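You operate a simulated robot arm through the tools that you are given. There is no shell and no other tool. Be economical: measure what you need, move in short steps, check, and stop when the job is done.

You are at the controls of a simulated two-armed robot. One attempt, no reset.

JOB
Take the purple towel from the top of the corner workbench and lay it out flat on the top of the supper counter.

Only the result counts: the job must be done as asked and must still hold three seconds after the hand-in. Knocking over, shifting, dropping, spilling or breaking anything else fails it. Flat cloth is picked up by pressing the open fingertips on it (5 to 10 N) and closing them slowly along it; thin cloth reads only 2 to 8 mm in the jaws.

ROBOT AND FRAMES
Two 7-joint arms with two-finger parallel grippers on one trunk, on a base that drives. Base frame: it is fixed to the floor where the robot stands at the start and does not move with it; the origin is under the middle of the robot, x ahead of it, y to its left, z up; the surface under the hand at the start is at about z = 804. Readings come in mm, degrees, newtons and seconds.
The left shoulder is at the start at [50, 161, 1098], the right one opposite. With the tool pointing down near the work surface each hand reaches from about 240 to 680 mm from the robot's upright axis, wherever it stands, measured 20 degrees to its own side. Places, roughly: top of the supper counter [700, 1700, 900]. Payload 3.43 kg a hand.
The tool frame of a hand sits at the grasp point between the pads (the TCP): z along the fingers, y along the line on which they close. The tips reach 30 mm beyond it. Largest opening 94 mm; finger width 28, thickness 10; the body of the gripper, 50 by 96 mm, starts 55 mm behind the TCP.
Orientation is that of the tool frame in the base frame, as a unit quaternion [x, y, z, w]. With the fingers straight down and closing along the base's y, the tool's x points along the base's -x, its y along +y and its z along -z.

CONTROLS
- The arms move only by the tool drive_tool. It takes "left_increments", "right_increments" or both (then of equal length, played together; a hand with none holds still); each is one flat list of numbers, 7 for each row, row after row: the closure in counts, from 0 (fully open) to 255 (shut), then the shift along the tool's x, y, z in mm, then the turn, a rotation vector about the tool's x, y, z in degrees. In form: [jaw, tx, ty, tz, wx, wy, wz, jaw, tx, ty, tz, wx, wy, wz, ...]. A call has 1 to 10 rows; each row shifts and turns the commanded pose from where the row before left it, along the tool's axes as they then stand. A row lasts 0.2 s, in which the tool goes at most 50 mm and 8.6 degrees; a call with a longer step from one row to the next is refused whole, and so is a gripper value outside its range. Where a pose cannot be reached the arm comes as near as it can. A force on the tool above 40 N (or 10 N above the force at the start of the call, whichever is more), or a blocked arm, ends the call early, and 0.2 s more pass. Each finger travels about 45 mm/s and halts on what it meets, pressing with about 35 N; the grip force reading is that of the motor and also rises with nothing between the fingers. The clock runs only during rows and for 0.2 s after the last one: add rows that do not move to give the fingers time. It gives the time, the measured TCP pose, the force on the tool (base axes), the opening and the grip force at its end, in the units of the frame above (readings bear some noise), with the torque about the TCP (base axes, N m) and any sound that the robot's microphone picked up.
- Cameras (640 x 400 px; columns grow to the right, rows downward): "scene" is now at [125.5, -16.2, 1216.4]; the picture's right is [-0.18, -0.98, 0.00], its down [-0.61, 0.11, -0.79] and it looks along [0.77, -0.14, -0.62] (base axes); focal length 282 px, centre (320, 200). "left" rides on the left gripper at [76, -14, -102] in its tool frame; the picture's right is [0.18, 0.98, 0.00], its down [-0.75, 0.14, -0.64] and it looks along [-0.63, 0.12, 0.77] (tool axes); focal length 243 px, centre (320, 200). "right" rides on the right gripper at [76, 14, -102] in its tool frame; the picture's right is [-0.18, 0.98, 0.00], its down [-0.75, -0.14, -0.64] and it looks along [-0.63, -0.12, 0.77] (tool axes); focal length 243 px, centre (320, 200). There is no depth. A picture from a camera that has moved, and an enlarged one, comes with that camera's place and axes in the base frame and with its lens.
- capture(camera): a new picture of that camera. It takes no simulated time.
- raise_lower(by): slides the trunk up (or, below 0, down) by that many mm; the arms and the scene camera ride with it, the base frame stays. It gives what a move gives, with no picture.
- steer(legs): drives the robot by 1 to 6 legs, each [ahead, left, turn to the left] in mm, mm and degrees, along the robot's own axes; the way and the turn of a leg run together, so that a leg with both is an arc; at most 1500 mm and 180 degrees a leg. The arms and the cameras ride along, it lands a little off, and it stops where it bumps. It gives what a move gives.
- head_to(pan, tilt): turns the head with the scene camera to pan (to the left, within 80 degrees either way) and tilt (down, from -29 to 69), counted from straight ahead of the robot. It gives what a move gives.
- enlarge(camera, box): a new picture of the part [left, top, right, bottom] of that camera's present view, enlarged. It takes no simulated time.
- job_done(): hands the job in; it is judged then, once.

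Go step by step. Nothing tells you exact positions but the pictures and the camera data: compare them with the known pose of the tool, close in by small moves and look again before you grip or let go. The budget is 120 turns and 108 pictures, counting those below and the enlarged ones. Unless the task says otherwise, let go and move clear before handing in, and close with one line.

The tools are called as name(argument=value, ...) on one line, values as JSON. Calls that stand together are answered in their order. drive_tool: Moves the arms, as the interface text tells. Its arguments: {"type":"object","properties":{"left_increments":{"type":"array"},"right_increments":{"type":"array"}},"required":[]} The other tools are called the same way: raise_lower (by) slides the trunk up or down; steer (legs) drives the base; head_to (pan, tilt) turns the head that bears the scene camera; capture (camera) takes a picture; enlarge (camera, box) takes an enlarged picture of a part of a camera's view; job_done () hands the job in.

At the start:

```text
time: 0.0
left_tcp_pos: [495.6, 139.1, 1025.0]
left_tool_rot: [-0.001, 1.0, 0.002, 0.0]
left_ft_force: [0.0, 0.8, -0.4]
left_wrist_torque: [0.04, -0.01, 0.0]
left_finger_gap: 94.1
left_grip_force: 0.0
right_tcp_pos: [483.0, -255.9, 1005.6]
right_tool_rot: [0.0, 1.0, 0.0, 0.0]
right_ft_force: [0.1, 0.0, -0.4]
right_wrist_torque: [-0.03, 0.01, -0.01]
right_finger_gap: 93.9
right_grip_force: 0.0
trunk travel left (down, up): [-125.0, 142.0]
robot x, y, heading: [3.0, 2.5, -0.0]
head pan, tilt: [-10.5, 38.0]
```

scene: 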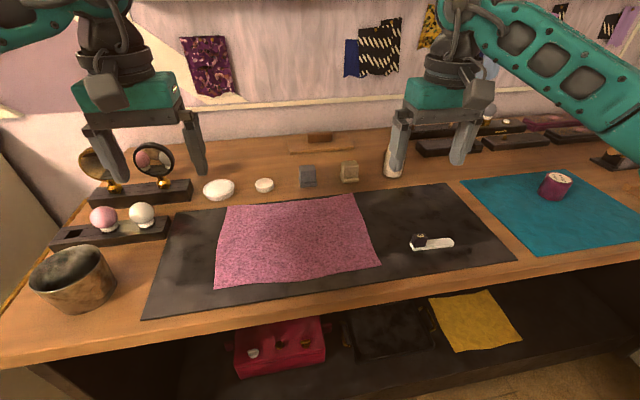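
right: 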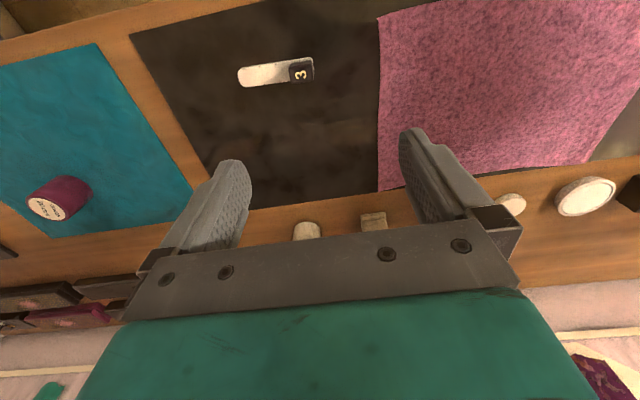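
left: 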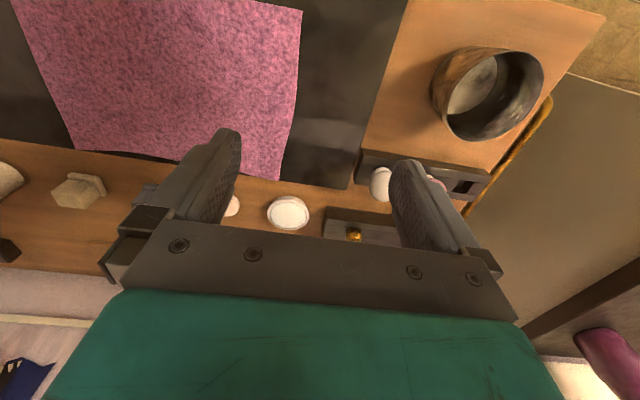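

I see a bench with a pink/purple cloth on a dark mat, and a teal cloth to the right. First I look around to confirm which bench is which and where the counter is.

head_to(pan=70, tilt=25)

capture(camera="scene")

head_to(pan=-70, tilt=25)

capture(camera="scene")

head_to(pan=0, tilt=50)

capture(camera="scene")

```text
time: 1.5
left_tcp_pos: [495.5, 140.2, 1024.9]
left_tool_rot: [-0.001, 1.0, -0.001, 0.001]
left_ft_force: [0.5, -0.2, 1.0]
left_wrist_torque: [0.02, 0.02, -0.01]
left_finger_gap: 93.9
left_grip_force: 0.1
right_tcp_pos: [481.4, -256.2, 1005.5]
right_tool_rot: [0.0, 1.0, 0.0, 0.0]
right_ft_force: [0.7, -0.5, 0.8]
right_wrist_torque: [0.02, 0.01, -0.01]
right_finger_gap: 93.9
right_grip_force: 0.1
trunk travel left (down, up): [-125.0, 142.0]
robot x, y, heading: [-1.0, -1.0, -0.1]
head pan, tilt: [70.0, 25.0]
```

```text
104 pictures are left
camera scene: at [72.3, 86.1, 1236.7], right [0.94, -0.34, 0.0], down [-0.14, -0.4, -0.91], along [0.31, 0.85, -0.42], focal length 282 px, centre (320, 200)
```

scene: 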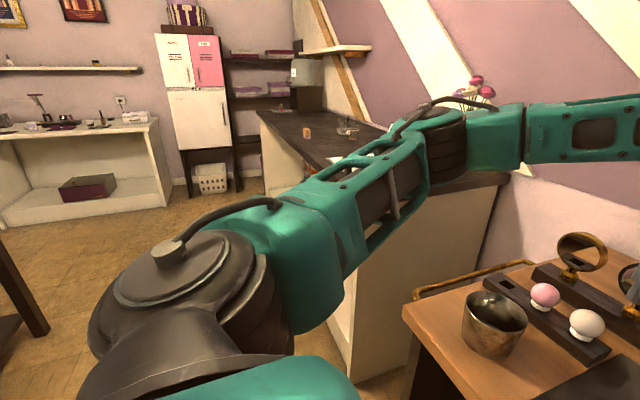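

```text
time: 3.8
left_tcp_pos: [495.8, 140.5, 1023.1]
left_tool_rot: [-0.001, 1.0, 0.0, 0.0]
left_ft_force: [-0.4, -0.5, -0.3]
left_wrist_torque: [-0.01, -0.02, -0.02]
left_finger_gap: 94.0
left_grip_force: 0.0
right_tcp_pos: [482.0, -255.4, 1005.5]
right_tool_rot: [0.0, 1.0, 0.0, 0.0]
right_ft_force: [0.3, -0.1, 0.7]
right_wrist_torque: [-0.02, -0.02, -0.01]
right_finger_gap: 94.1
right_grip_force: 0.0
trunk travel left (down, up): [-125.0, 142.0]
robot x, y, heading: [-4.6, -3.8, 0.1]
head pan, tilt: [-70.0, 25.0]
```

```text
103 pictures are left
camera scene: at [72.3, -87.1, 1236.7], right [-0.94, -0.34, 0.0], down [-0.14, 0.4, -0.91], along [0.31, -0.85, -0.42], focal length 282 px, centre (320, 200)
```

scene: 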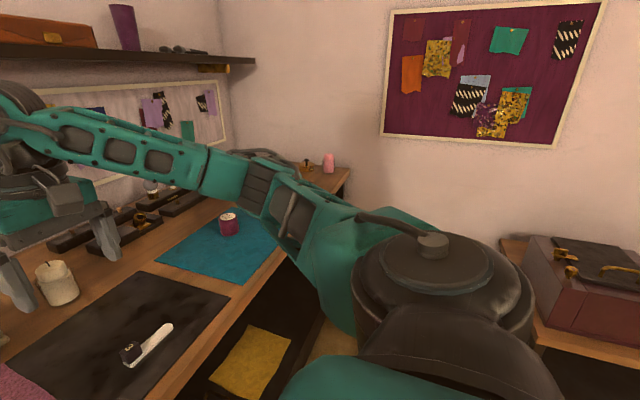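

```text
time: 5.2
left_tcp_pos: [496.1, 140.0, 1024.3]
left_tool_rot: [0.0, 1.0, 0.0, 0.001]
left_ft_force: [-0.4, -1.2, -0.3]
left_wrist_torque: [-0.02, 0.0, 0.02]
left_finger_gap: 94.1
left_grip_force: 0.1
right_tcp_pos: [482.3, -255.6, 1005.8]
right_tool_rot: [-0.001, 1.0, -0.001, 0.0]
right_ft_force: [-0.2, 0.9, 0.0]
right_wrist_torque: [0.02, 0.0, 0.01]
right_finger_gap: 93.6
right_grip_force: 0.1
trunk travel left (down, up): [-125.0, 142.0]
robot x, y, heading: [1.4, -2.4, 0.3]
head pan, tilt: [0.0, 50.0]
```

```text
102 pictures are left
camera scene: at [117.7, -0.6, 1199.3], right [0.0, -1.0, 0.0], down [-0.77, 0.0, -0.64], along [0.64, 0.0, -0.77], focal length 282 px, centre (320, 200)
```

scene: 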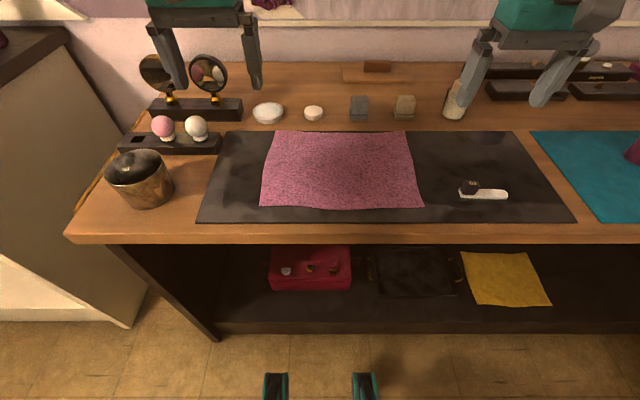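

The purple towel lies at about x 428–649, y −205…106 on the mat, and the dark-topped counter is off to the left. I scout the counter first, with the hands empty.

raise_lower(by=140)

steer(legs=[[-350, 0, 0], [0, 1400, 0]])

head_to(pan=20, tilt=30)

capture(camera="scene")

capture(camera="left")

```text
time: 6.8
left_tcp_pos: [496.0, 139.5, 1163.4]
left_tool_rot: [0.0, 1.0, 0.0, 0.0]
left_ft_force: [0.4, 0.1, 0.6]
left_wrist_torque: [-0.01, 0.02, 0.02]
left_finger_gap: 93.7
left_grip_force: 0.2
right_tcp_pos: [481.9, -254.7, 1145.8]
right_tool_rot: [0.0, 1.0, -0.001, 0.0]
right_ft_force: [0.2, -0.1, -0.1]
right_wrist_torque: [0.01, 0.0, 0.0]
right_finger_gap: 94.0
right_grip_force: 0.1
trunk travel left (down, up): [-265.0, 2.0]
robot x, y, heading: [3.1, 0.6, 0.2]
head pan, tilt: [0.0, 50.0]
```

```text
time: 21.2
left_tcp_pos: [108.6, 1571.7, 1164.3]
left_tool_rot: [-0.023, 1.0, -0.001, -0.001]
left_ft_force: [0.1, -0.1, 0.4]
left_wrist_torque: [-0.02, 0.0, 0.0]
left_finger_gap: 94.2
left_grip_force: 0.1
right_tcp_pos: [111.2, 1173.9, 1145.1]
right_tool_rot: [-0.022, 1.0, 0.0, 0.0]
right_ft_force: [-1.1, 0.7, -0.8]
right_wrist_torque: [0.0, 0.0, 0.0]
right_finger_gap: 93.8
right_grip_force: 0.1
trunk travel left (down, up): [-265.0, 2.0]
robot x, y, heading: [-375.2, 1408.4, 2.5]
head pan, tilt: [0.0, 50.0]
```

```text
time: 22.1
left_tcp_pos: [109.6, 1571.9, 1164.1]
left_tool_rot: [-0.023, 1.0, 0.001, 0.0]
left_ft_force: [0.0, 0.0, -0.6]
left_wrist_torque: [0.02, 0.0, -0.01]
left_finger_gap: 94.1
left_grip_force: 0.0
right_tcp_pos: [113.0, 1176.6, 1145.8]
right_tool_rot: [-0.021, 1.0, 0.0, 0.0]
right_ft_force: [-0.7, 0.7, -0.3]
right_wrist_torque: [0.0, -0.06, 0.03]
right_finger_gap: 94.2
right_grip_force: 0.1
trunk travel left (down, up): [-265.0, 2.0]
robot x, y, heading: [-382.4, 1409.3, 2.7]
head pan, tilt: [20.0, 30.0]
```

```text
101 pictures are left
camera scene: at [-256.5, 1445.3, 1368.7], right [0.38, -0.92, 0.0], down [-0.46, -0.19, -0.87], along [0.8, 0.33, -0.5], focal length 282 px, centre (320, 200)
```

scene: 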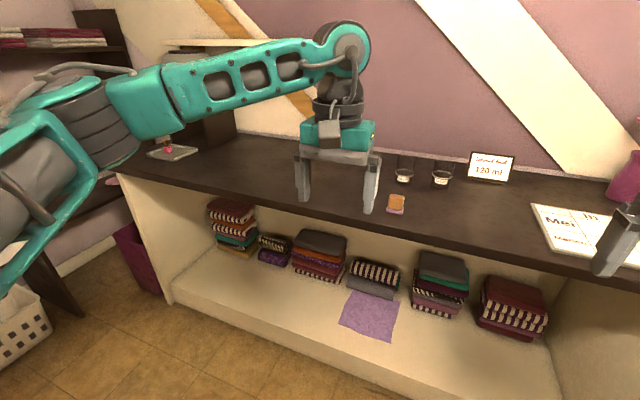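

```text
100 pictures are left
camera left: at [33.5, 1554.0, 1265.6], right [-0.23, 0.97, 0.0], down [0.75, 0.18, 0.64], along [0.62, 0.15, -0.77], focal length 243 px, centre (320, 200)
```

left: 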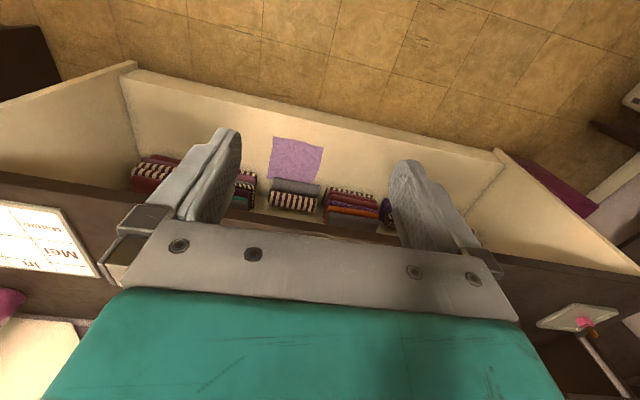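

The counter top spans x ≈ 413–890 and is free between y ≈ 1570 and 2430, with the small cube and glasses lying to the right of that. I return to the bench, centred on the towel.

steer(legs=[[0, 0, -2.6], [0, -1457, 0], [375, 0, 0]])

head_to(pan=0, tilt=50)

capture(camera="scene")

```text
time: 37.4
left_tcp_pos: [491.8, 84.4, 1165.0]
left_tool_rot: [0.007, 1.0, 0.0, 0.0]
left_ft_force: [-0.1, 1.1, -0.7]
left_wrist_torque: [-0.01, 0.0, -0.02]
left_finger_gap: 94.0
left_grip_force: 0.1
right_tcp_pos: [470.8, -311.8, 1145.6]
right_tool_rot: [0.008, 1.0, 0.001, 0.0]
right_ft_force: [0.8, 0.6, -0.2]
right_wrist_torque: [-0.01, -0.02, 0.0]
right_finger_gap: 94.1
right_grip_force: 0.1
trunk travel left (down, up): [-265.0, 2.0]
robot x, y, heading: [-4.6, -48.6, -1.0]
head pan, tilt: [20.0, 30.0]
```

```text
time: 38.2
left_tcp_pos: [490.3, 85.4, 1164.3]
left_tool_rot: [0.007, 1.0, 0.001, 0.0]
left_ft_force: [-0.5, -0.2, 0.0]
left_wrist_torque: [0.02, 0.02, 0.04]
left_finger_gap: 94.3
left_grip_force: 0.0
right_tcp_pos: [471.7, -309.9, 1145.3]
right_tool_rot: [0.008, 1.0, 0.0, -0.001]
right_ft_force: [0.1, 0.3, -0.6]
right_wrist_torque: [0.02, 0.0, 0.01]
right_finger_gap: 94.1
right_grip_force: 0.1
trunk travel left (down, up): [-265.0, 2.0]
robot x, y, heading: [-7.9, -48.2, -0.9]
head pan, tilt: [0.0, 50.0]
```

```text
99 pictures are left
camera scene: at [110.3, -50.1, 1339.3], right [-0.01, -1.0, 0.0], down [-0.77, 0.01, -0.64], along [0.64, -0.01, -0.77], focal length 282 px, centre (320, 200)
```

scene: 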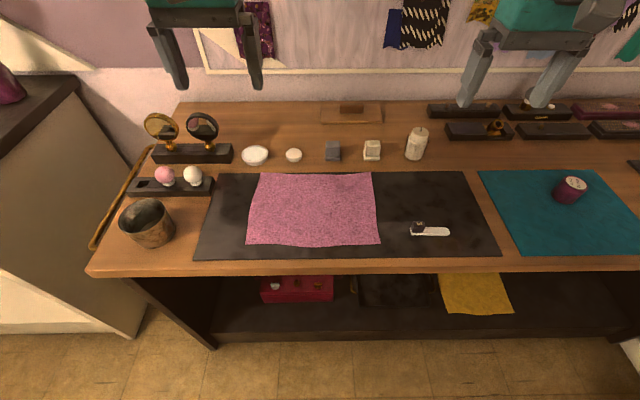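

Towel measured again: near edge x ≈ 427, corners at y ≈ 103 and −185. I turn both hands a quarter so that they close along x, with the jaws partly closed.

drive_tool(left_increments=[165, 0, 0, 0, 0, 0, 8.11, 165, 0, 0, 0, 0, 0, 8.11, 165, 0, 0, 0, 0, 0, 8.11, 165, 0, 0, 0, 0, 0, 8.11, 165, 0, 0, 0, 0, 0, 8.11, 165, 0, 0, 0, 0, 0, 8.11, 165, 0, 0, 0, 0, 0, 8.11, 165, 0, 0, 0, 0, 0, 8.11, 165, 0, 0, 0, 0, 0, 8.11, 165, 0, 0, 0, 0, 0, 8.11], right_increments=[165, 0, 0, 0, 0, 0, -8.25, 165, 0, 0, 0, 0, 0, -8.25, 165, 0, 0, 0, 0, 0, -8.25, 165, 0, 0, 0, 0, 0, -8.25, 165, 0, 0, 0, 0, 0, -8.25, 165, 0, 0, 0, 0, 0, -8.25, 165, 0, 0, 0, 0, 0, -8.25, 165, 0, 0, 0, 0, 0, -8.25, 165, 0, 0, 0, 0, 0, -8.25, 165, 0, 0, 0, 0, 0, -8.25])

drive_tool(left_increments=[165, 0, 0, 0, 0, 0, 8.11, 165, 0, 0, 0, 0, 0, 0], right_increments=[165, 0, 0, 0, 0, 0, -8.25, 165, 0, 0, 0, 0, 0, 0])

raise_lower(by=-120)

capture(camera="scene")

```text
time: 40.4
left_tcp_pos: [490.5, 86.0, 1164.8]
left_tool_rot: [0.397, 0.918, 0.0, 0.0]
left_ft_force: [0.9, 0.3, 0.2]
left_wrist_torque: [-0.01, 0.0, 0.02]
left_finger_gap: 33.2
left_grip_force: 0.0
left hand out of reach, approached as far as the arm can: row 7, 8, 9, 10
right_tcp_pos: [429.8, -307.5, 1123.9]
right_tool_rot: [-0.356, 0.934, -0.005, -0.003]
right_ft_force: [-0.7, 0.7, -0.6]
right_wrist_torque: [-0.02, 0.03, 0.01]
right_finger_gap: 33.3
right_grip_force: 0.0
right hand out of reach, approached as far as the arm can: row 5, 6, 7, 8, 9, 10
trunk travel left (down, up): [-265.0, 2.0]
robot x, y, heading: [-5.5, -48.6, -1.2]
head pan, tilt: [0.0, 50.0]
```

```text
time: 41.0
left_tcp_pos: [485.8, 98.1, 1159.7]
left_tool_rot: [0.414, 0.91, 0.002, 0.001]
left_ft_force: [-0.1, 0.2, -0.9]
left_wrist_torque: [-0.01, -0.01, -0.01]
left_finger_gap: 33.3
left_grip_force: 0.0
left hand out of reach, approached as far as the arm can: row 1
right_tcp_pos: [417.7, -279.6, 1113.1]
right_tool_rot: [-0.4, 0.916, -0.003, -0.003]
right_ft_force: [-0.7, 0.6, 0.0]
right_wrist_torque: [-0.01, 0.02, 0.02]
right_finger_gap: 33.2
right_grip_force: 0.0
right hand out of reach, approached as far as the arm can: row 1
trunk travel left (down, up): [-265.0, 2.0]
robot x, y, heading: [-7.1, -47.7, -0.9]
head pan, tilt: [0.0, 50.0]
```

```text
time: 42.5
left_tcp_pos: [485.1, 97.5, 1040.0]
left_tool_rot: [0.414, 0.91, 0.0, 0.001]
left_ft_force: [-0.1, -0.9, -0.1]
left_wrist_torque: [-0.02, -0.01, -0.01]
left_finger_gap: 33.4
left_grip_force: 0.0
right_tcp_pos: [416.2, -279.7, 993.8]
right_tool_rot: [-0.4, 0.916, -0.004, -0.003]
right_ft_force: [-0.9, -0.2, -1.4]
right_wrist_torque: [0.01, 0.04, -0.02]
right_finger_gap: 33.2
right_grip_force: 0.2
trunk travel left (down, up): [-145.0, 122.0]
robot x, y, heading: [-11.4, -49.7, -1.1]
head pan, tilt: [0.0, 50.0]
```

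```text
98 pictures are left
camera scene: at [110.1, -50.2, 1219.3], right [-0.02, -1.0, 0.0], down [-0.77, 0.01, -0.64], along [0.64, -0.01, -0.77], focal length 282 px, centre (320, 200)
```

scene: 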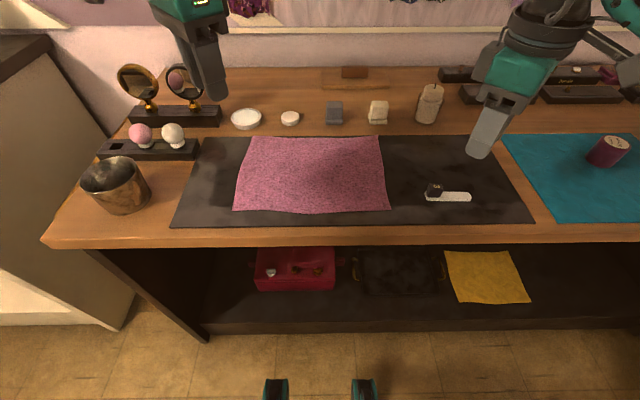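

The wrists stop at about 48°, which suits a diagonal corner pinch, with the ridge running in from each near corner. I bring both hands above the near corners at z ≈ 900.

drive_tool(left_increments=[165, 2.3, -9.3, 35, 0, 0, 0, 165, 2.3, -9.3, 35, 0, 0, 0, 165, 2.3, -9.3, 35, 0, 0, 0, 165, 2.3, -9.2, 35, 0, 0, 0, 165, 0, 0, 0, 0, 0, 0], right_increments=[165, -27.4, 13.8, 23.5, 0, 0, 0, 165, -27.4, 13.8, 23.5, 0, 0, 0, 165, -27.4, 13.8, 23.5, 0, 0, 0, 165, -27.4, 13.7, 23.5, 0, 0, 0, 165, 0, 0, 0, 0, 0, 0])

capture(camera="scene")

capture(camera="left")

capture(camera="right")

```text
time: 43.7
left_tcp_pos: [449.6, 80.0, 898.3]
left_tool_rot: [0.414, 0.91, 0.0, 0.0]
left_ft_force: [0.3, -0.4, -0.3]
left_wrist_torque: [0.02, 0.0, 0.02]
left_finger_gap: 33.2
left_grip_force: 0.0
right_tcp_pos: [450.9, -161.6, 899.2]
right_tool_rot: [-0.4, 0.916, -0.003, -0.002]
right_ft_force: [-0.8, 0.9, -0.1]
right_wrist_torque: [0.0, 0.01, 0.01]
right_finger_gap: 33.1
right_grip_force: 0.0
trunk travel left (down, up): [-145.0, 122.0]
robot x, y, heading: [-4.6, -47.5, -1.1]
head pan, tilt: [0.0, 50.0]
```

```text
97 pictures are left
camera scene: at [110.2, -50.2, 1219.3], right [-0.02, -1.0, 0.0], down [-0.77, 0.01, -0.64], along [0.64, -0.01, -0.77], focal length 282 px, centre (320, 200)
```

scene: 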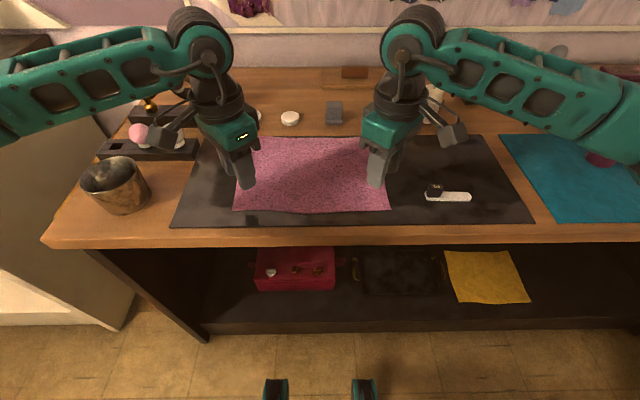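

```text
96 pictures are left
camera left: at [389.5, 128.1, 1000.1], right [0.62, 0.78, 0.0], down [0.6, -0.48, 0.64], along [0.51, -0.4, -0.77], focal length 243 px, centre (320, 200)
```

left: 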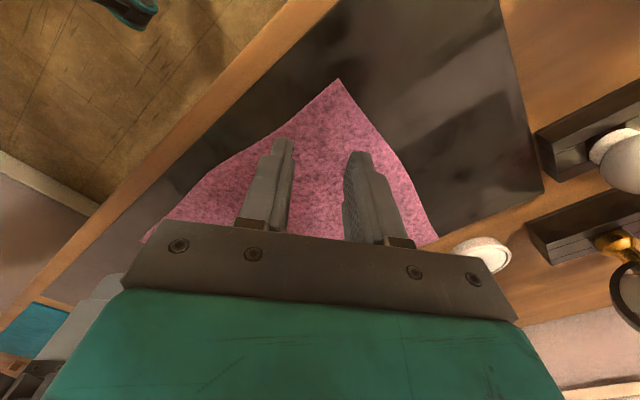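

```text
95 pictures are left
camera right: at [388.0, -204.5, 1001.9], right [-0.6, 0.8, -0.01], down [0.62, 0.46, 0.64], along [0.51, 0.38, -0.77], focal length 243 px, centre (320, 200)
```

right: 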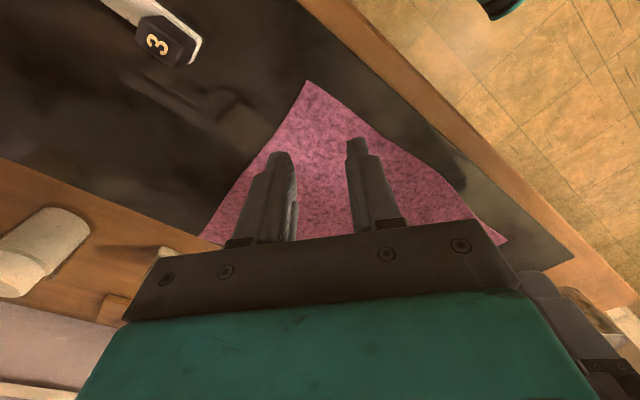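

Both hands sit over the corners. I nudge the left one a little and go down close to the cloth.

drive_tool(left_increments=[165, 0.6, 8.5, 20, 0, 0, 0, 165, 0, 0, 20, 0, 0, 0, 165, 0, 0, 10, 0, 0, 0, 165, 0, 0, 5, 0, 0, 0, 165, 0, 0, 0, 0, 0, 0], right_increments=[165, -1, -2, 20, 0, 0, 0, 165, 0, 0, 20, 0, 0, 0, 165, 0, 0, 10, 0, 0, 0, 165, 0, 0, 5, 0, 0, 0, 165, 0, 0, 0, 0, 0, 0])

drive_tool(left_increments=[165, 0, 0, 3, 0, 0, 0, 165, 0, 0, 2, 0, 0, 0, 165, 0, 0, 0, 0, 0, 0], right_increments=[165, 0, 0, 3, 0, 0, 0, 165, 0, 0, 2, 0, 0, 0, 165, 0, 0, 0, 0, 0, 0])

capture(camera="left")

capture(camera="right")

```text
time: 44.9
left_tcp_pos: [458.1, 86.7, 846.5]
left_tool_rot: [0.414, 0.91, 0.001, 0.0]
left_ft_force: [1.0, 0.2, 0.0]
left_wrist_torque: [0.02, -0.04, 0.04]
left_finger_gap: 33.2
left_grip_force: 0.1
right_tcp_pos: [451.7, -164.5, 842.8]
right_tool_rot: [-0.4, 0.916, -0.005, -0.003]
right_ft_force: [0.8, 0.1, 0.1]
right_wrist_torque: [0.03, 0.01, 0.01]
right_finger_gap: 33.1
right_grip_force: 0.0
trunk travel left (down, up): [-145.0, 122.0]
robot x, y, heading: [-5.2, -49.3, -1.0]
head pan, tilt: [0.0, 50.0]
```

```text
time: 45.7
left_tcp_pos: [460.3, 87.7, 841.2]
left_tool_rot: [0.414, 0.91, 0.002, 0.0]
left_ft_force: [0.4, -0.5, -0.5]
left_wrist_torque: [0.0, 0.0, 0.01]
left_finger_gap: 33.2
left_grip_force: 0.1
right_tcp_pos: [452.6, -163.7, 838.4]
right_tool_rot: [-0.4, 0.916, -0.004, -0.003]
right_ft_force: [0.3, 0.1, 0.0]
right_wrist_torque: [-0.03, -0.02, -0.01]
right_finger_gap: 33.2
right_grip_force: 0.0
trunk travel left (down, up): [-145.0, 122.0]
robot x, y, heading: [-9.5, -49.6, -0.8]
head pan, tilt: [0.0, 50.0]
```

```text
94 pictures are left
camera left: at [397.3, 135.2, 942.1], right [0.62, 0.78, 0.0], down [0.6, -0.48, 0.64], along [0.51, -0.4, -0.77], focal length 243 px, centre (320, 200)
```

left: 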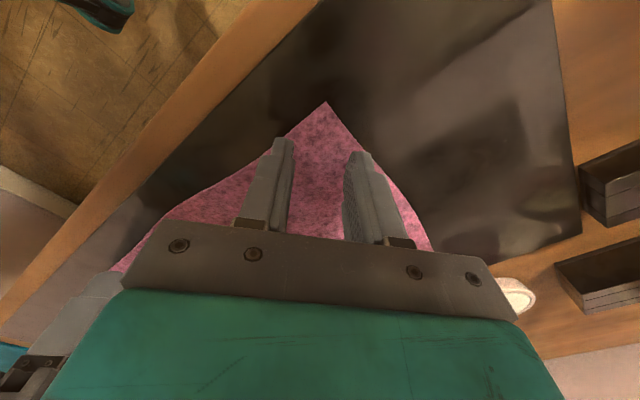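

```text
93 pictures are left
camera right: at [389.9, -206.6, 940.6], right [-0.6, 0.8, -0.01], down [0.62, 0.46, 0.64], along [0.51, 0.38, -0.77], focal length 243 px, centre (320, 200)
```

right: 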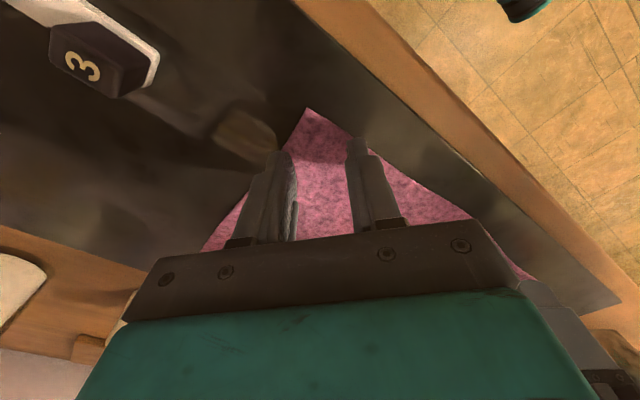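

Close to contact, but the fingers sit at the very edges of the cloth. I shift both inward 8 mm and continue down to contact.

drive_tool(left_increments=[165, -8, 0, 0, 0, 0, 0, 165, 0, 0, 3, 0, 0, 0, 165, 0, 0, 2, 0, 0, 0, 165, 0, 0, 0, 0, 0, 0], right_increments=[165, -7, 0, 0, 0, 0, 0, 165, 0, 0, 2, 0, 0, 0, 165, 0, 0, 1, 0, 0, 0, 165, 0, 0, 0, 0, 0, 0])

```text
time: 46.7
left_tcp_pos: [462.5, 80.8, 835.9]
left_tool_rot: [0.414, 0.91, 0.001, 0.0]
left_ft_force: [-0.3, 0.4, 0.3]
left_wrist_torque: [0.0, -0.02, 0.0]
left_finger_gap: 33.1
left_grip_force: 0.0
right_tcp_pos: [456.7, -157.5, 836.5]
right_tool_rot: [-0.4, 0.916, -0.005, -0.001]
right_ft_force: [1.4, -0.3, 8.0]
right_wrist_torque: [0.03, 0.05, 0.02]
right_finger_gap: 32.9
right_grip_force: 0.1
trunk travel left (down, up): [-145.0, 122.0]
robot x, y, heading: [-5.4, -44.7, -1.1]
head pan, tilt: [0.0, 50.0]
```

The right hand is in contact at 8 N; the left one isn't yet.

drive_tool(left_increments=[165, 0, 0, 1, 0, 0, 0, 165, 0, 0, 0, 0, 0, 0])

```text
time: 47.3
left_tcp_pos: [462.1, 80.3, 835.6]
left_tool_rot: [0.413, 0.911, 0.001, 0.003]
left_ft_force: [-0.8, -1.3, 7.0]
left_wrist_torque: [-0.02, 0.1, 0.01]
left_finger_gap: 33.3
left_grip_force: 0.2
right_tcp_pos: [457.9, -157.1, 835.7]
right_tool_rot: [-0.401, 0.916, -0.004, -0.001]
right_ft_force: [2.1, 0.7, 8.8]
right_wrist_torque: [0.08, 0.08, -0.01]
right_finger_gap: 32.7
right_grip_force: 0.1
trunk travel left (down, up): [-145.0, 122.0]
robot x, y, heading: [-8.8, -47.5, -1.0]
head pan, tilt: [0.0, 50.0]
```

Both press at 7–9 N. Now I close slowly along the cloth.

drive_tool(left_increments=[174, 0, 0, 0, 0, 0, 0, 183, 0, 0, 0, 0, 0, 0, 192, 0, 0, 0, 0, 0, 0, 201, 0, 0, 0, 0, 0, 0, 210, 0, 0, 0, 0, 0, 0, 219, 0, 0, 0, 0, 0, 0, 228, 0, 0, 0, 0, 0, 0, 237, 0, 0, 0, 0, 0, 0, 246, 0, 0, 0, 0, 0, 0, 255, 0, 0, 0, 0, 0, 0], right_increments=[174, 0, 0, 0, 0, 0, 0, 183, 0, 0, 0, 0, 0, 0, 192, 0, 0, 0, 0, 0, 0, 201, 0, 0, 0, 0, 0, 0, 210, 0, 0, 0, 0, 0, 0, 219, 0, 0, 0, 0, 0, 0, 228, 0, 0, 0, 0, 0, 0, 237, 0, 0, 0, 0, 0, 0, 246, 0, 0, 0, 0, 0, 0, 255, 0, 0, 0, 0, 0, 0])

drive_tool(left_increments=[255, 0, 0, 0, 0, 0, 0, 255, 0, 0, 0, 0, 0, 0], right_increments=[255, 0, 0, 0, 0, 0, 0, 255, 0, 0, 0, 0, 0, 0])

capture(camera="left")

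capture(camera="right")

```text
time: 49.5
left_tcp_pos: [462.0, 80.6, 835.3]
left_tool_rot: [0.415, 0.91, 0.001, 0.003]
left_ft_force: [0.1, -7.5, 11.8]
left_wrist_torque: [-0.11, 0.12, 0.07]
left_finger_gap: 2.0
left_grip_force: 29.5
right_tcp_pos: [456.1, -157.7, 834.4]
right_tool_rot: [-0.4, 0.916, -0.003, -0.002]
right_ft_force: [-1.1, 6.7, 10.7]
right_wrist_torque: [0.2, 0.04, -0.06]
right_finger_gap: 2.1
right_grip_force: 33.5
trunk travel left (down, up): [-145.0, 122.0]
robot x, y, heading: [-6.2, -47.3, -0.8]
head pan, tilt: [0.0, 50.0]
```

```text
time: 50.1
left_tcp_pos: [460.7, 81.2, 835.3]
left_tool_rot: [0.414, 0.91, 0.001, 0.001]
left_ft_force: [0.0, -6.9, 12.8]
left_wrist_torque: [-0.09, 0.13, 0.1]
left_finger_gap: 2.2
left_grip_force: 35.2
right_tcp_pos: [456.8, -157.0, 836.1]
right_tool_rot: [-0.4, 0.917, -0.003, -0.002]
right_ft_force: [-0.6, 6.5, 10.0]
right_wrist_torque: [0.2, 0.06, -0.04]
right_finger_gap: 1.7
right_grip_force: 35.2
trunk travel left (down, up): [-145.0, 122.0]
robot x, y, heading: [-4.7, -48.5, -1.0]
head pan, tilt: [0.0, 50.0]
```

```text
92 pictures are left
camera left: at [400.9, 129.2, 936.6], right [0.62, 0.78, 0.0], down [0.6, -0.48, 0.64], along [0.51, -0.4, -0.76], focal length 243 px, centre (320, 200)
```

left: 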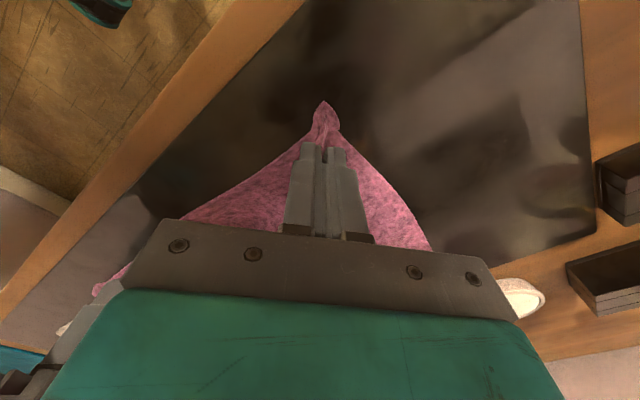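

```text
91 pictures are left
camera right: at [393.0, -200.8, 938.0], right [-0.6, 0.8, -0.01], down [0.62, 0.46, 0.64], along [0.52, 0.38, -0.77], focal length 243 px, centre (320, 200)
```

right: 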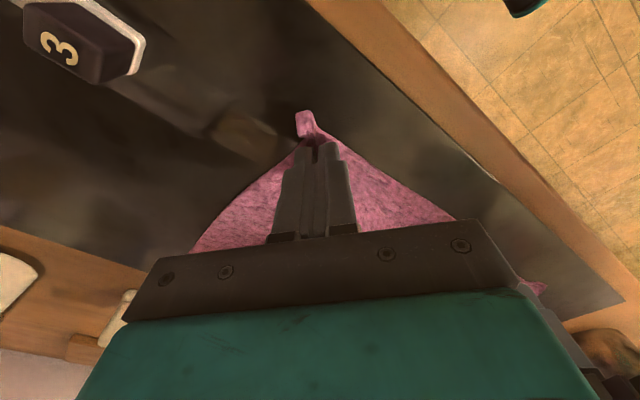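

Both corners are pinched. I lift slowly and look.

drive_tool(left_increments=[255, 0, 0, -5, 0, 0, 0, 255, 0, 0, -10, 0, 0, 0, 255, 0, 0, -10, 0, 0, 0, 255, 0, 0, -12, 0, 0, 0, 255, 0, 0, -12, 0, 0, 0, 255, 0, 0, -12, 0, 0, 0, 255, 0, 0, -12, 0, 0, 0, 255, 0, 0, -12, 0, 0, 0, 255, 0, 0, -12, 0, 0, 0, 255, 0, 0, 0, 0, 0, 0], right_increments=[255, 0, 0, -5, 0, 0, 0, 255, 0, 0, -10, 0, 0, 0, 255, 0, 0, -10, 0, 0, 0, 255, 0, 0, -12, 0, 0, 0, 255, 0, 0, -12, 0, 0, 0, 255, 0, 0, -12, 0, 0, 0, 255, 0, 0, -12, 0, 0, 0, 255, 0, 0, -12, 0, 0, 0, 255, 0, 0, -12, 0, 0, 0, 255, 0, 0, 0, 0, 0, 0])

capture(camera="scene")

```text
time: 52.3
left_tcp_pos: [460.6, 79.2, 931.7]
left_tool_rot: [0.414, 0.91, 0.0, 0.0]
left_ft_force: [0.2, -3.5, 0.1]
left_wrist_torque: [-0.13, -0.01, 0.03]
left_finger_gap: 2.0
left_grip_force: 34.8
right_tcp_pos: [457.9, -155.9, 931.2]
right_tool_rot: [-0.4, 0.917, -0.004, -0.004]
right_ft_force: [0.1, 3.2, 0.0]
right_wrist_torque: [0.13, -0.01, -0.02]
right_finger_gap: 2.2
right_grip_force: 35.0
trunk travel left (down, up): [-145.0, 122.0]
robot x, y, heading: [-5.4, -48.1, -0.8]
head pan, tilt: [0.0, 50.0]
```

```text
90 pictures are left
camera scene: at [110.2, -50.2, 1219.2], right [-0.02, -1.0, 0.0], down [-0.77, 0.01, -0.64], along [0.64, -0.01, -0.77], focal length 282 px, centre (320, 200)
```

scene: 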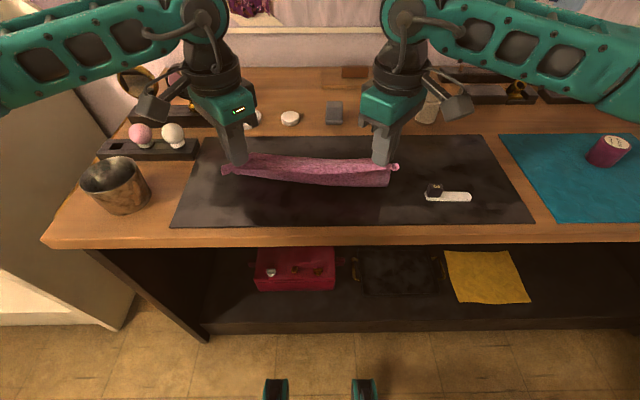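

The towel hangs well, taut between the hands. I raise the trunk fully, and then the arms.

raise_lower(by=120)

drive_tool(left_increments=[255, 0, 0, -15, 0, 0, 0, 255, 0, 0, -15, 0, 0, 0, 255, 0, 0, -15, 0, 0, 0, 255, 0, 0, -15, 0, 0, 0, 255, 0, 0, -15, 0, 0, 0, 255, 0, 0, -15, 0, 0, 0, 255, 0, 0, -15, 0, 0, 0, 255, 0, 0, -15, 0, 0, 0, 255, 0, 0, 0, 0, 0, 0], right_increments=[255, 0, 0, -15, 0, 0, 0, 255, 0, 0, -15, 0, 0, 0, 255, 0, 0, -15, 0, 0, 0, 255, 0, 0, -15, 0, 0, 0, 255, 0, 0, -15, 0, 0, 0, 255, 0, 0, -15, 0, 0, 0, 255, 0, 0, -15, 0, 0, 0, 255, 0, 0, -15, 0, 0, 0, 255, 0, 0, 0, 0, 0, 0])

capture(camera="scene")

```text
time: 53.8
left_tcp_pos: [462.7, 77.8, 1051.2]
left_tool_rot: [0.414, 0.91, 0.001, 0.0]
left_ft_force: [0.5, -3.6, 0.0]
left_wrist_torque: [-0.07, 0.01, 0.05]
left_finger_gap: 1.7
left_grip_force: 35.2
right_tcp_pos: [458.0, -156.4, 1050.2]
right_tool_rot: [-0.4, 0.916, -0.003, -0.003]
right_ft_force: [-0.2, 3.4, -1.0]
right_wrist_torque: [0.08, 0.03, -0.04]
right_finger_gap: 2.0
right_grip_force: 34.8
trunk travel left (down, up): [-265.0, 2.0]
robot x, y, heading: [-8.2, -48.4, -0.9]
head pan, tilt: [0.0, 50.0]
```

```text
time: 55.8
left_tcp_pos: [462.4, 80.2, 1171.6]
left_tool_rot: [0.414, 0.91, 0.001, 0.001]
left_ft_force: [-0.1, -3.1, 0.9]
left_wrist_torque: [-0.12, 0.06, 0.06]
left_finger_gap: 2.1
left_grip_force: 35.0
right_tcp_pos: [456.2, -155.2, 1171.0]
right_tool_rot: [-0.4, 0.916, -0.003, -0.004]
right_ft_force: [-0.1, 3.2, -0.1]
right_wrist_torque: [0.09, 0.01, -0.02]
right_finger_gap: 2.2
right_grip_force: 34.4
trunk travel left (down, up): [-265.0, 2.0]
robot x, y, heading: [-7.8, -46.6, -0.9]
head pan, tilt: [0.0, 50.0]
```

```text
89 pictures are left
camera scene: at [110.3, -50.2, 1339.2], right [-0.02, -1.0, 0.0], down [-0.77, 0.01, -0.64], along [0.64, -0.01, -0.77], focal length 282 px, centre (320, 200)
```

scene: 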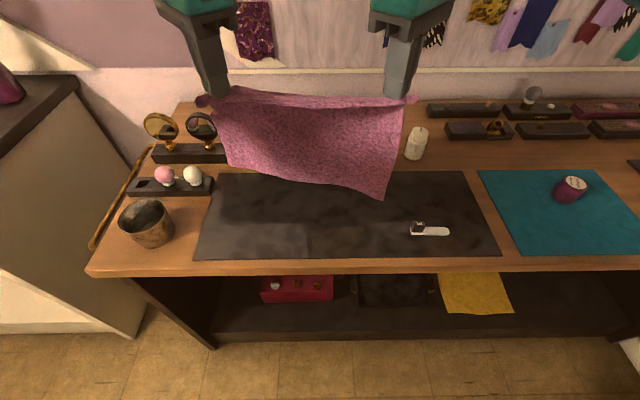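

The towel hangs wide. I back off and drive to the counter area around y ≈ 1950.

steer(legs=[[-340, 0, 1], [0, 1000, -1], [0, 1000, -1]])

head_to(pan=0, tilt=30)

capture(camera="scene")

capture(camera="left")

```text
time: 75.6
left_tcp_pos: [217.7, 2070.0, 1170.6]
left_tool_rot: [0.436, 0.9, 0.0, 0.001]
left_ft_force: [0.7, -1.9, -0.1]
left_wrist_torque: [-0.09, 0.02, 0.01]
left_finger_gap: 1.9
left_grip_force: 34.5
right_tcp_pos: [200.8, 1834.5, 1170.2]
right_tool_rot: [-0.378, 0.926, -0.004, -0.003]
right_ft_force: [0.1, 2.7, 0.2]
right_wrist_torque: [0.09, -0.01, -0.06]
right_finger_gap: 2.0
right_grip_force: 35.2
trunk travel left (down, up): [-265.0, 2.0]
robot x, y, heading: [-261.7, 1963.7, -3.7]
head pan, tilt: [0.0, 50.0]
```

```text
time: 76.4
left_tcp_pos: [216.5, 2070.4, 1172.4]
left_tool_rot: [0.435, 0.9, 0.001, 0.0]
left_ft_force: [0.2, -2.6, -0.2]
left_wrist_torque: [-0.05, 0.01, 0.04]
left_finger_gap: 2.0
left_grip_force: 34.6
right_tcp_pos: [201.5, 1835.8, 1169.6]
right_tool_rot: [-0.378, 0.926, -0.003, -0.002]
right_ft_force: [-0.3, 2.7, -0.9]
right_wrist_torque: [0.08, 0.0, -0.02]
right_finger_gap: 1.8
right_grip_force: 35.3
trunk travel left (down, up): [-265.0, 2.0]
robot x, y, heading: [-261.0, 1967.9, -3.5]
head pan, tilt: [0.0, 30.0]
```

```text
88 pictures are left
camera scene: at [-127.1, 1956.2, 1368.7], right [-0.06, -1.0, 0.0], down [-0.5, 0.03, -0.87], along [0.86, -0.06, -0.5], focal length 282 px, centre (320, 200)
```

scene: 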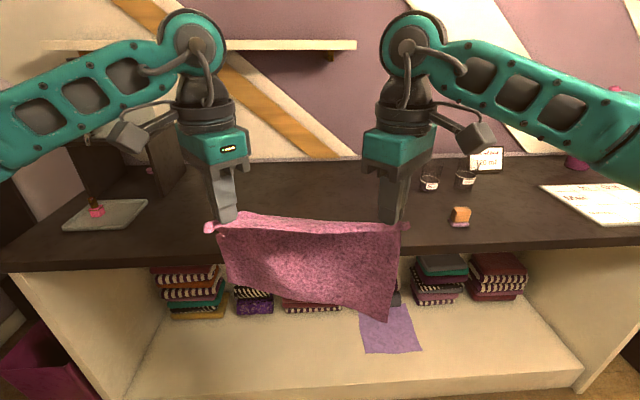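

```text
87 pictures are left
camera left: at [158.9, 2121.2, 1272.6], right [0.66, 0.75, 0.0], down [0.58, -0.5, 0.64], along [0.49, -0.42, -0.77], focal length 243 px, centre (320, 200)
```

left: 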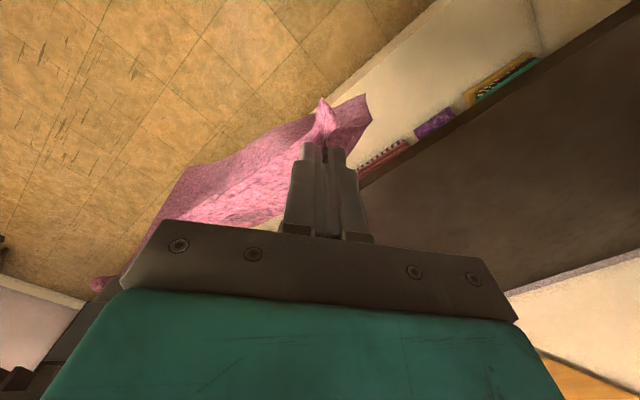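

Counter is clear between y ≈ 1540 and 2440, and the hands are centred at 1952. The lower-right towel corner hangs to about z 912, so I raise the hands more, extend them forward by 135 mm in free space to test the reach, and straighten the heading.

drive_tool(left_increments=[255, 0, 0, -12, 0, 0, 0, 255, 0, 0, -12, 0, 0, 0, 255, -11.1, 12.7, -12, 0, 0, 0, 255, -11.1, 12.7, -12, 0, 0, 0, 255, -11.1, 12.7, -5, 0, 0, 0, 255, -11.1, 12.7, 0, 0, 0, 0, 255, -11.1, 12.7, 0, 0, 0, 0, 255, -11.1, 12.7, 0, 0, 0, 0, 255, -11.1, 12.7, 0, 0, 0, 0, 255, -11.1, 12.7, 0, 0, 0, 0], right_increments=[255, 0, 0, -12, 0, 0, 0, 255, 0, 0, -12, 0, 0, 0, 255, -11.5, -12.4, -12, 0, 0, 0, 255, -11.5, -12.4, -12, 0, 0, 0, 255, -11.5, -12.4, -5, 0, 0, 0, 255, -11.5, -12.4, 0, 0, 0, 0, 255, -11.5, -12.4, 0, 0, 0, 0, 255, -11.5, -12.4, 0, 0, 0, 0, 255, -11.5, -12.4, 0, 0, 0, 0, 255, -11.5, -12.4, 0, 0, 0, 0])

steer(legs=[[0, 0, 3.6]])

capture(camera="scene")

capture(camera="right")

```text
time: 78.6
left_tcp_pos: [247.3, 2061.3, 1221.1]
left_tool_rot: [0.435, 0.9, 0.0, 0.002]
left_ft_force: [-0.4, -0.9, 0.0]
left_wrist_torque: [-0.01, 0.0, -0.01]
left_finger_gap: 2.3
left_grip_force: 35.0
left hand out of reach, approached as far as the arm can: row 4, 5, 6, 7, 8, 9, 10
right_tcp_pos: [245.9, 1840.6, 1213.3]
right_tool_rot: [-0.377, 0.926, -0.004, -0.002]
right_ft_force: [-0.1, 0.5, 0.0]
right_wrist_torque: [0.01, 0.03, -0.03]
right_finger_gap: 1.7
right_grip_force: 35.3
right hand out of reach, approached as far as the arm can: row 5, 6, 7, 8, 9, 10
trunk travel left (down, up): [-265.0, 2.0]
robot x, y, heading: [-257.4, 1961.2, -3.7]
head pan, tilt: [0.0, 30.0]
```

```text
time: 79.4
left_tcp_pos: [238.7, 2092.2, 1219.5]
left_tool_rot: [0.406, 0.914, 0.001, 0.001]
left_ft_force: [0.8, -0.2, -0.5]
left_wrist_torque: [0.02, 0.01, -0.02]
left_finger_gap: 2.2
left_grip_force: 34.7
right_tcp_pos: [250.5, 1873.4, 1213.2]
right_tool_rot: [-0.406, 0.914, -0.004, -0.002]
right_ft_force: [-0.6, -0.3, 0.0]
right_wrist_torque: [0.0, 0.0, -0.03]
right_finger_gap: 1.9
right_grip_force: 35.1
trunk travel left (down, up): [-265.0, 2.0]
robot x, y, heading: [-259.1, 1964.0, 0.0]
head pan, tilt: [0.0, 30.0]
```

```text
86 pictures are left
camera scene: at [-126.9, 1964.9, 1368.8], right [0.0, -1.0, 0.0], down [-0.5, 0.0, -0.87], along [0.87, 0.0, -0.5], focal length 282 px, centre (320, 200)
```

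scene: 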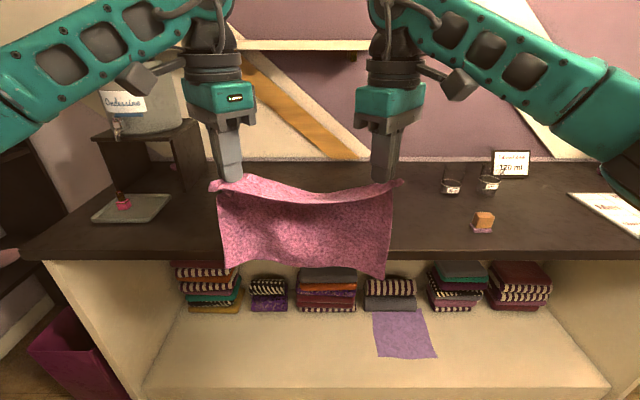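

```text
85 pictures are left
camera right: at [189.2, 1829.0, 1315.7], right [-0.61, 0.8, -0.01], down [0.61, 0.47, 0.64], along [0.51, 0.38, -0.77], focal length 243 px, centre (320, 200)
```

right: 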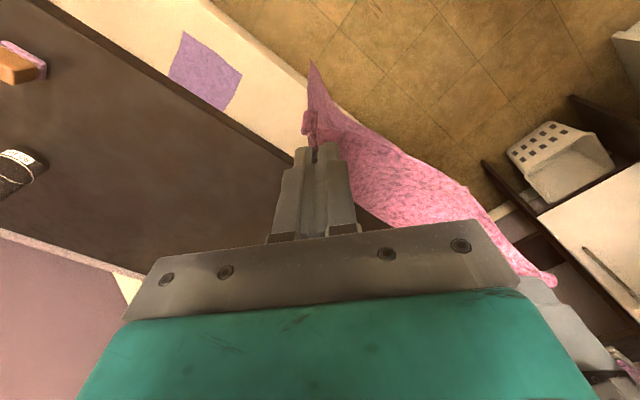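

At z ≈ 1215 the forward reach ends near 505 mm, and the span slackened slightly. I test the reach at z ≈ 1150 while still clear of the counter, and re-tension the span.

drive_tool(left_increments=[255, 0, 0, 17.5, 0, 0, 0, 255, 0, 0, 17.5, 0, 0, 0, 255, 0, 0, 17.5, 0, 0, 0, 255, 0, 0, 17.5, 0, 0, 0, 255, -8.8, 8.8, 0, 0, 0, 0, 255, -8.8, 8.8, 0, 0, 0, 0, 255, -8.8, 8.8, 0, 0, 0, 0, 255, -8.8, 8.8, 0, 0, 0, 0, 255, -8.8, 8.8, 0, 0, 0, 0, 255, 0, 0, 0, 0, 0, 0], right_increments=[255, 0, 0, 15.7, 0, 0, 0, 255, 0, 0, 15.7, 0, 0, 0, 255, 0, 0, 15.7, 0, 0, 0, 255, 0, 0, 15.7, 0, 0, 0, 255, -3.7, -10.4, 0, 0, 0, 0, 255, -3.7, -10.4, 0, 0, 0, 0, 255, -3.7, -10.4, 0, 0, 0, 0, 255, -3.7, -10.4, 0, 0, 0, 0, 255, -3.7, -10.4, 0, 0, 0, 0, 255, 0, 0, 0, 0, 0, 0])

capture(camera="scene")

```text
time: 81.6
left_tcp_pos: [244.4, 2090.3, 1151.0]
left_tool_rot: [0.407, 0.914, 0.001, 0.002]
left_ft_force: [-0.4, -0.2, -0.6]
left_wrist_torque: [0.0, -0.03, -0.02]
left_finger_gap: 1.7
left_grip_force: 34.6
left hand out of reach, approached as far as the arm can: row 5, 6, 7, 8, 9
right_tcp_pos: [253.1, 1871.9, 1152.1]
right_tool_rot: [-0.407, 0.914, -0.004, -0.002]
right_ft_force: [-0.7, 0.2, 0.8]
right_wrist_torque: [0.02, -0.01, -0.01]
right_finger_gap: 2.0
right_grip_force: 35.2
right hand out of reach, approached as far as the arm can: row 5, 6, 7, 8, 9
trunk travel left (down, up): [-265.0, 2.0]
robot x, y, heading: [-258.8, 1963.5, 0.0]
head pan, tilt: [0.0, 30.0]
```

```text
84 pictures are left
camera scene: at [-126.9, 1964.4, 1368.8], right [0.0, -1.0, 0.0], down [-0.5, 0.0, -0.87], along [0.87, 0.0, -0.5], focal length 282 px, centre (320, 200)
```

scene: 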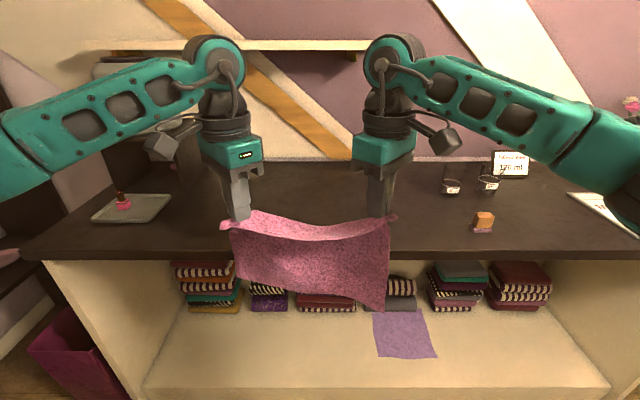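

The limit comes from the wrist turn, so I turn each hand back by about 18° and extend again.

drive_tool(left_increments=[255, 0, 0, 0, 0, 0, -6, 255, 0, 0, 0, 0, 0, -6, 255, 0, 0, 0, 0, 0, -6, 255, 0, 0, 0, 0, 0, 0], right_increments=[255, 0, 0, 0, 0, 0, 6, 255, 0, 0, 0, 0, 0, 6, 255, 0, 0, 0, 0, 0, 6, 255, 0, 0, 0, 0, 0, 0])

```text
time: 82.6
left_tcp_pos: [244.7, 2091.3, 1149.5]
left_tool_rot: [0.258, 0.966, 0.0, 0.001]
left_ft_force: [-0.8, 0.4, -0.9]
left_wrist_torque: [0.0, 0.01, -0.08]
left_finger_gap: 1.7
left_grip_force: 35.1
right_tcp_pos: [252.0, 1873.1, 1150.0]
right_tool_rot: [-0.258, 0.966, -0.003, -0.002]
right_ft_force: [-0.7, -0.6, 0.2]
right_wrist_torque: [0.03, 0.0, 0.03]
right_finger_gap: 1.8
right_grip_force: 35.0
trunk travel left (down, up): [-265.0, 2.0]
robot x, y, heading: [-256.4, 1965.7, -0.1]
head pan, tilt: [0.0, 30.0]
```

drive_tool(left_increments=[255, -12.2, 7.2, -6, 0, 0, 0, 255, -12.2, 7.2, -6, 0, 0, 0, 255, -12.2, 7.2, -6, 0, 0, 0, 255, -12.2, 7.2, -6, 0, 0, 0, 255, -12.2, 7.2, -6, 0, 0, 0, 255, -12.2, 7.2, 0, 0, 0, 0, 255, 0, 0, 0, 0, 0, 0], right_increments=[255, -10.1, -8.5, -6, 0, 0, 0, 255, -10.1, -8.5, -6, 0, 0, 0, 255, -10.1, -8.5, -6, 0, 0, 0, 255, -10.1, -8.5, -6, 0, 0, 0, 255, -10.1, -8.5, -6, 0, 0, 0, 255, -10.1, -8.5, 0, 0, 0, 0, 255, 0, 0, 0, 0, 0, 0])

capture(camera="scene")

```text
time: 84.2
left_tcp_pos: [322.9, 2091.6, 1178.4]
left_tool_rot: [0.258, 0.966, 0.0, 0.001]
left_ft_force: [-0.3, -0.3, -0.3]
left_wrist_torque: [-0.01, 0.02, -0.02]
left_finger_gap: 2.2
left_grip_force: 35.5
left hand out of reach, approached as far as the arm can: row 6
right_tcp_pos: [319.8, 1863.2, 1181.0]
right_tool_rot: [-0.258, 0.966, -0.004, -0.001]
right_ft_force: [-0.9, 0.6, 0.6]
right_wrist_torque: [0.0, 0.02, 0.04]
right_finger_gap: 1.8
right_grip_force: 35.1
right hand out of reach, approached as far as the arm can: row 6
trunk travel left (down, up): [-265.0, 2.0]
robot x, y, heading: [-263.8, 1966.4, 0.2]
head pan, tilt: [0.0, 30.0]
```

```text
83 pictures are left
camera scene: at [-126.8, 1964.5, 1368.8], right [0.0, -1.0, 0.0], down [-0.5, 0.0, -0.87], along [0.87, 0.0, -0.5], focal length 282 px, centre (320, 200)
```

scene: 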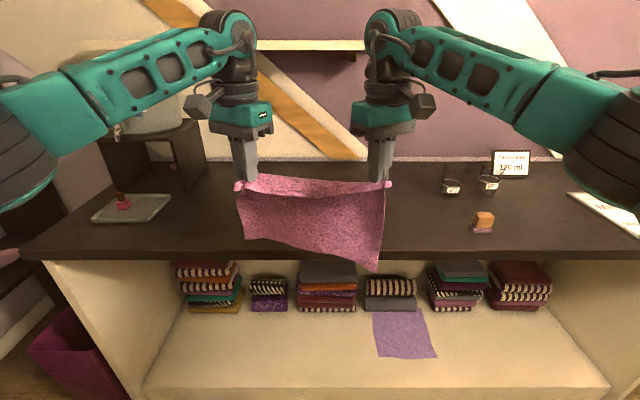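

Reach is now about 580 mm. The left bottom corner seems to hang shorter, so I take a close look.

enlarge(camera="scene", box=[210, 150, 420, 281])

capture(camera="left")

```text
3.05 times, centred on (315, 216) of scene
camera zoom: at [-126.8, 1964.5, 1368.8], right [0.0, -1.0, 0.0], down [-0.5, 0.0, -0.87], along [0.87, 0.0, -0.5], focal length 860 px, centre (335, 153)
```

zoom: 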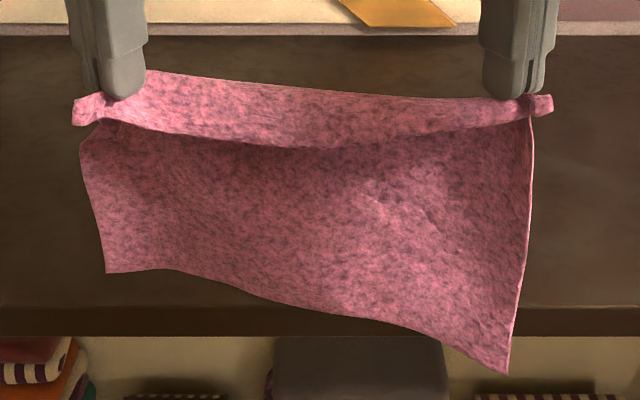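

```text
81 pictures are left
camera left: at [249.9, 2117.7, 1280.7], right [0.33, 0.94, 0.0], down [0.72, -0.25, 0.64], along [0.61, -0.21, -0.77], focal length 243 px, centre (320, 200)
```

left: 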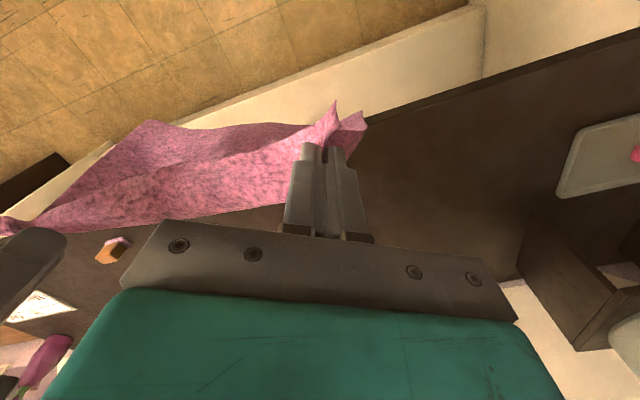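

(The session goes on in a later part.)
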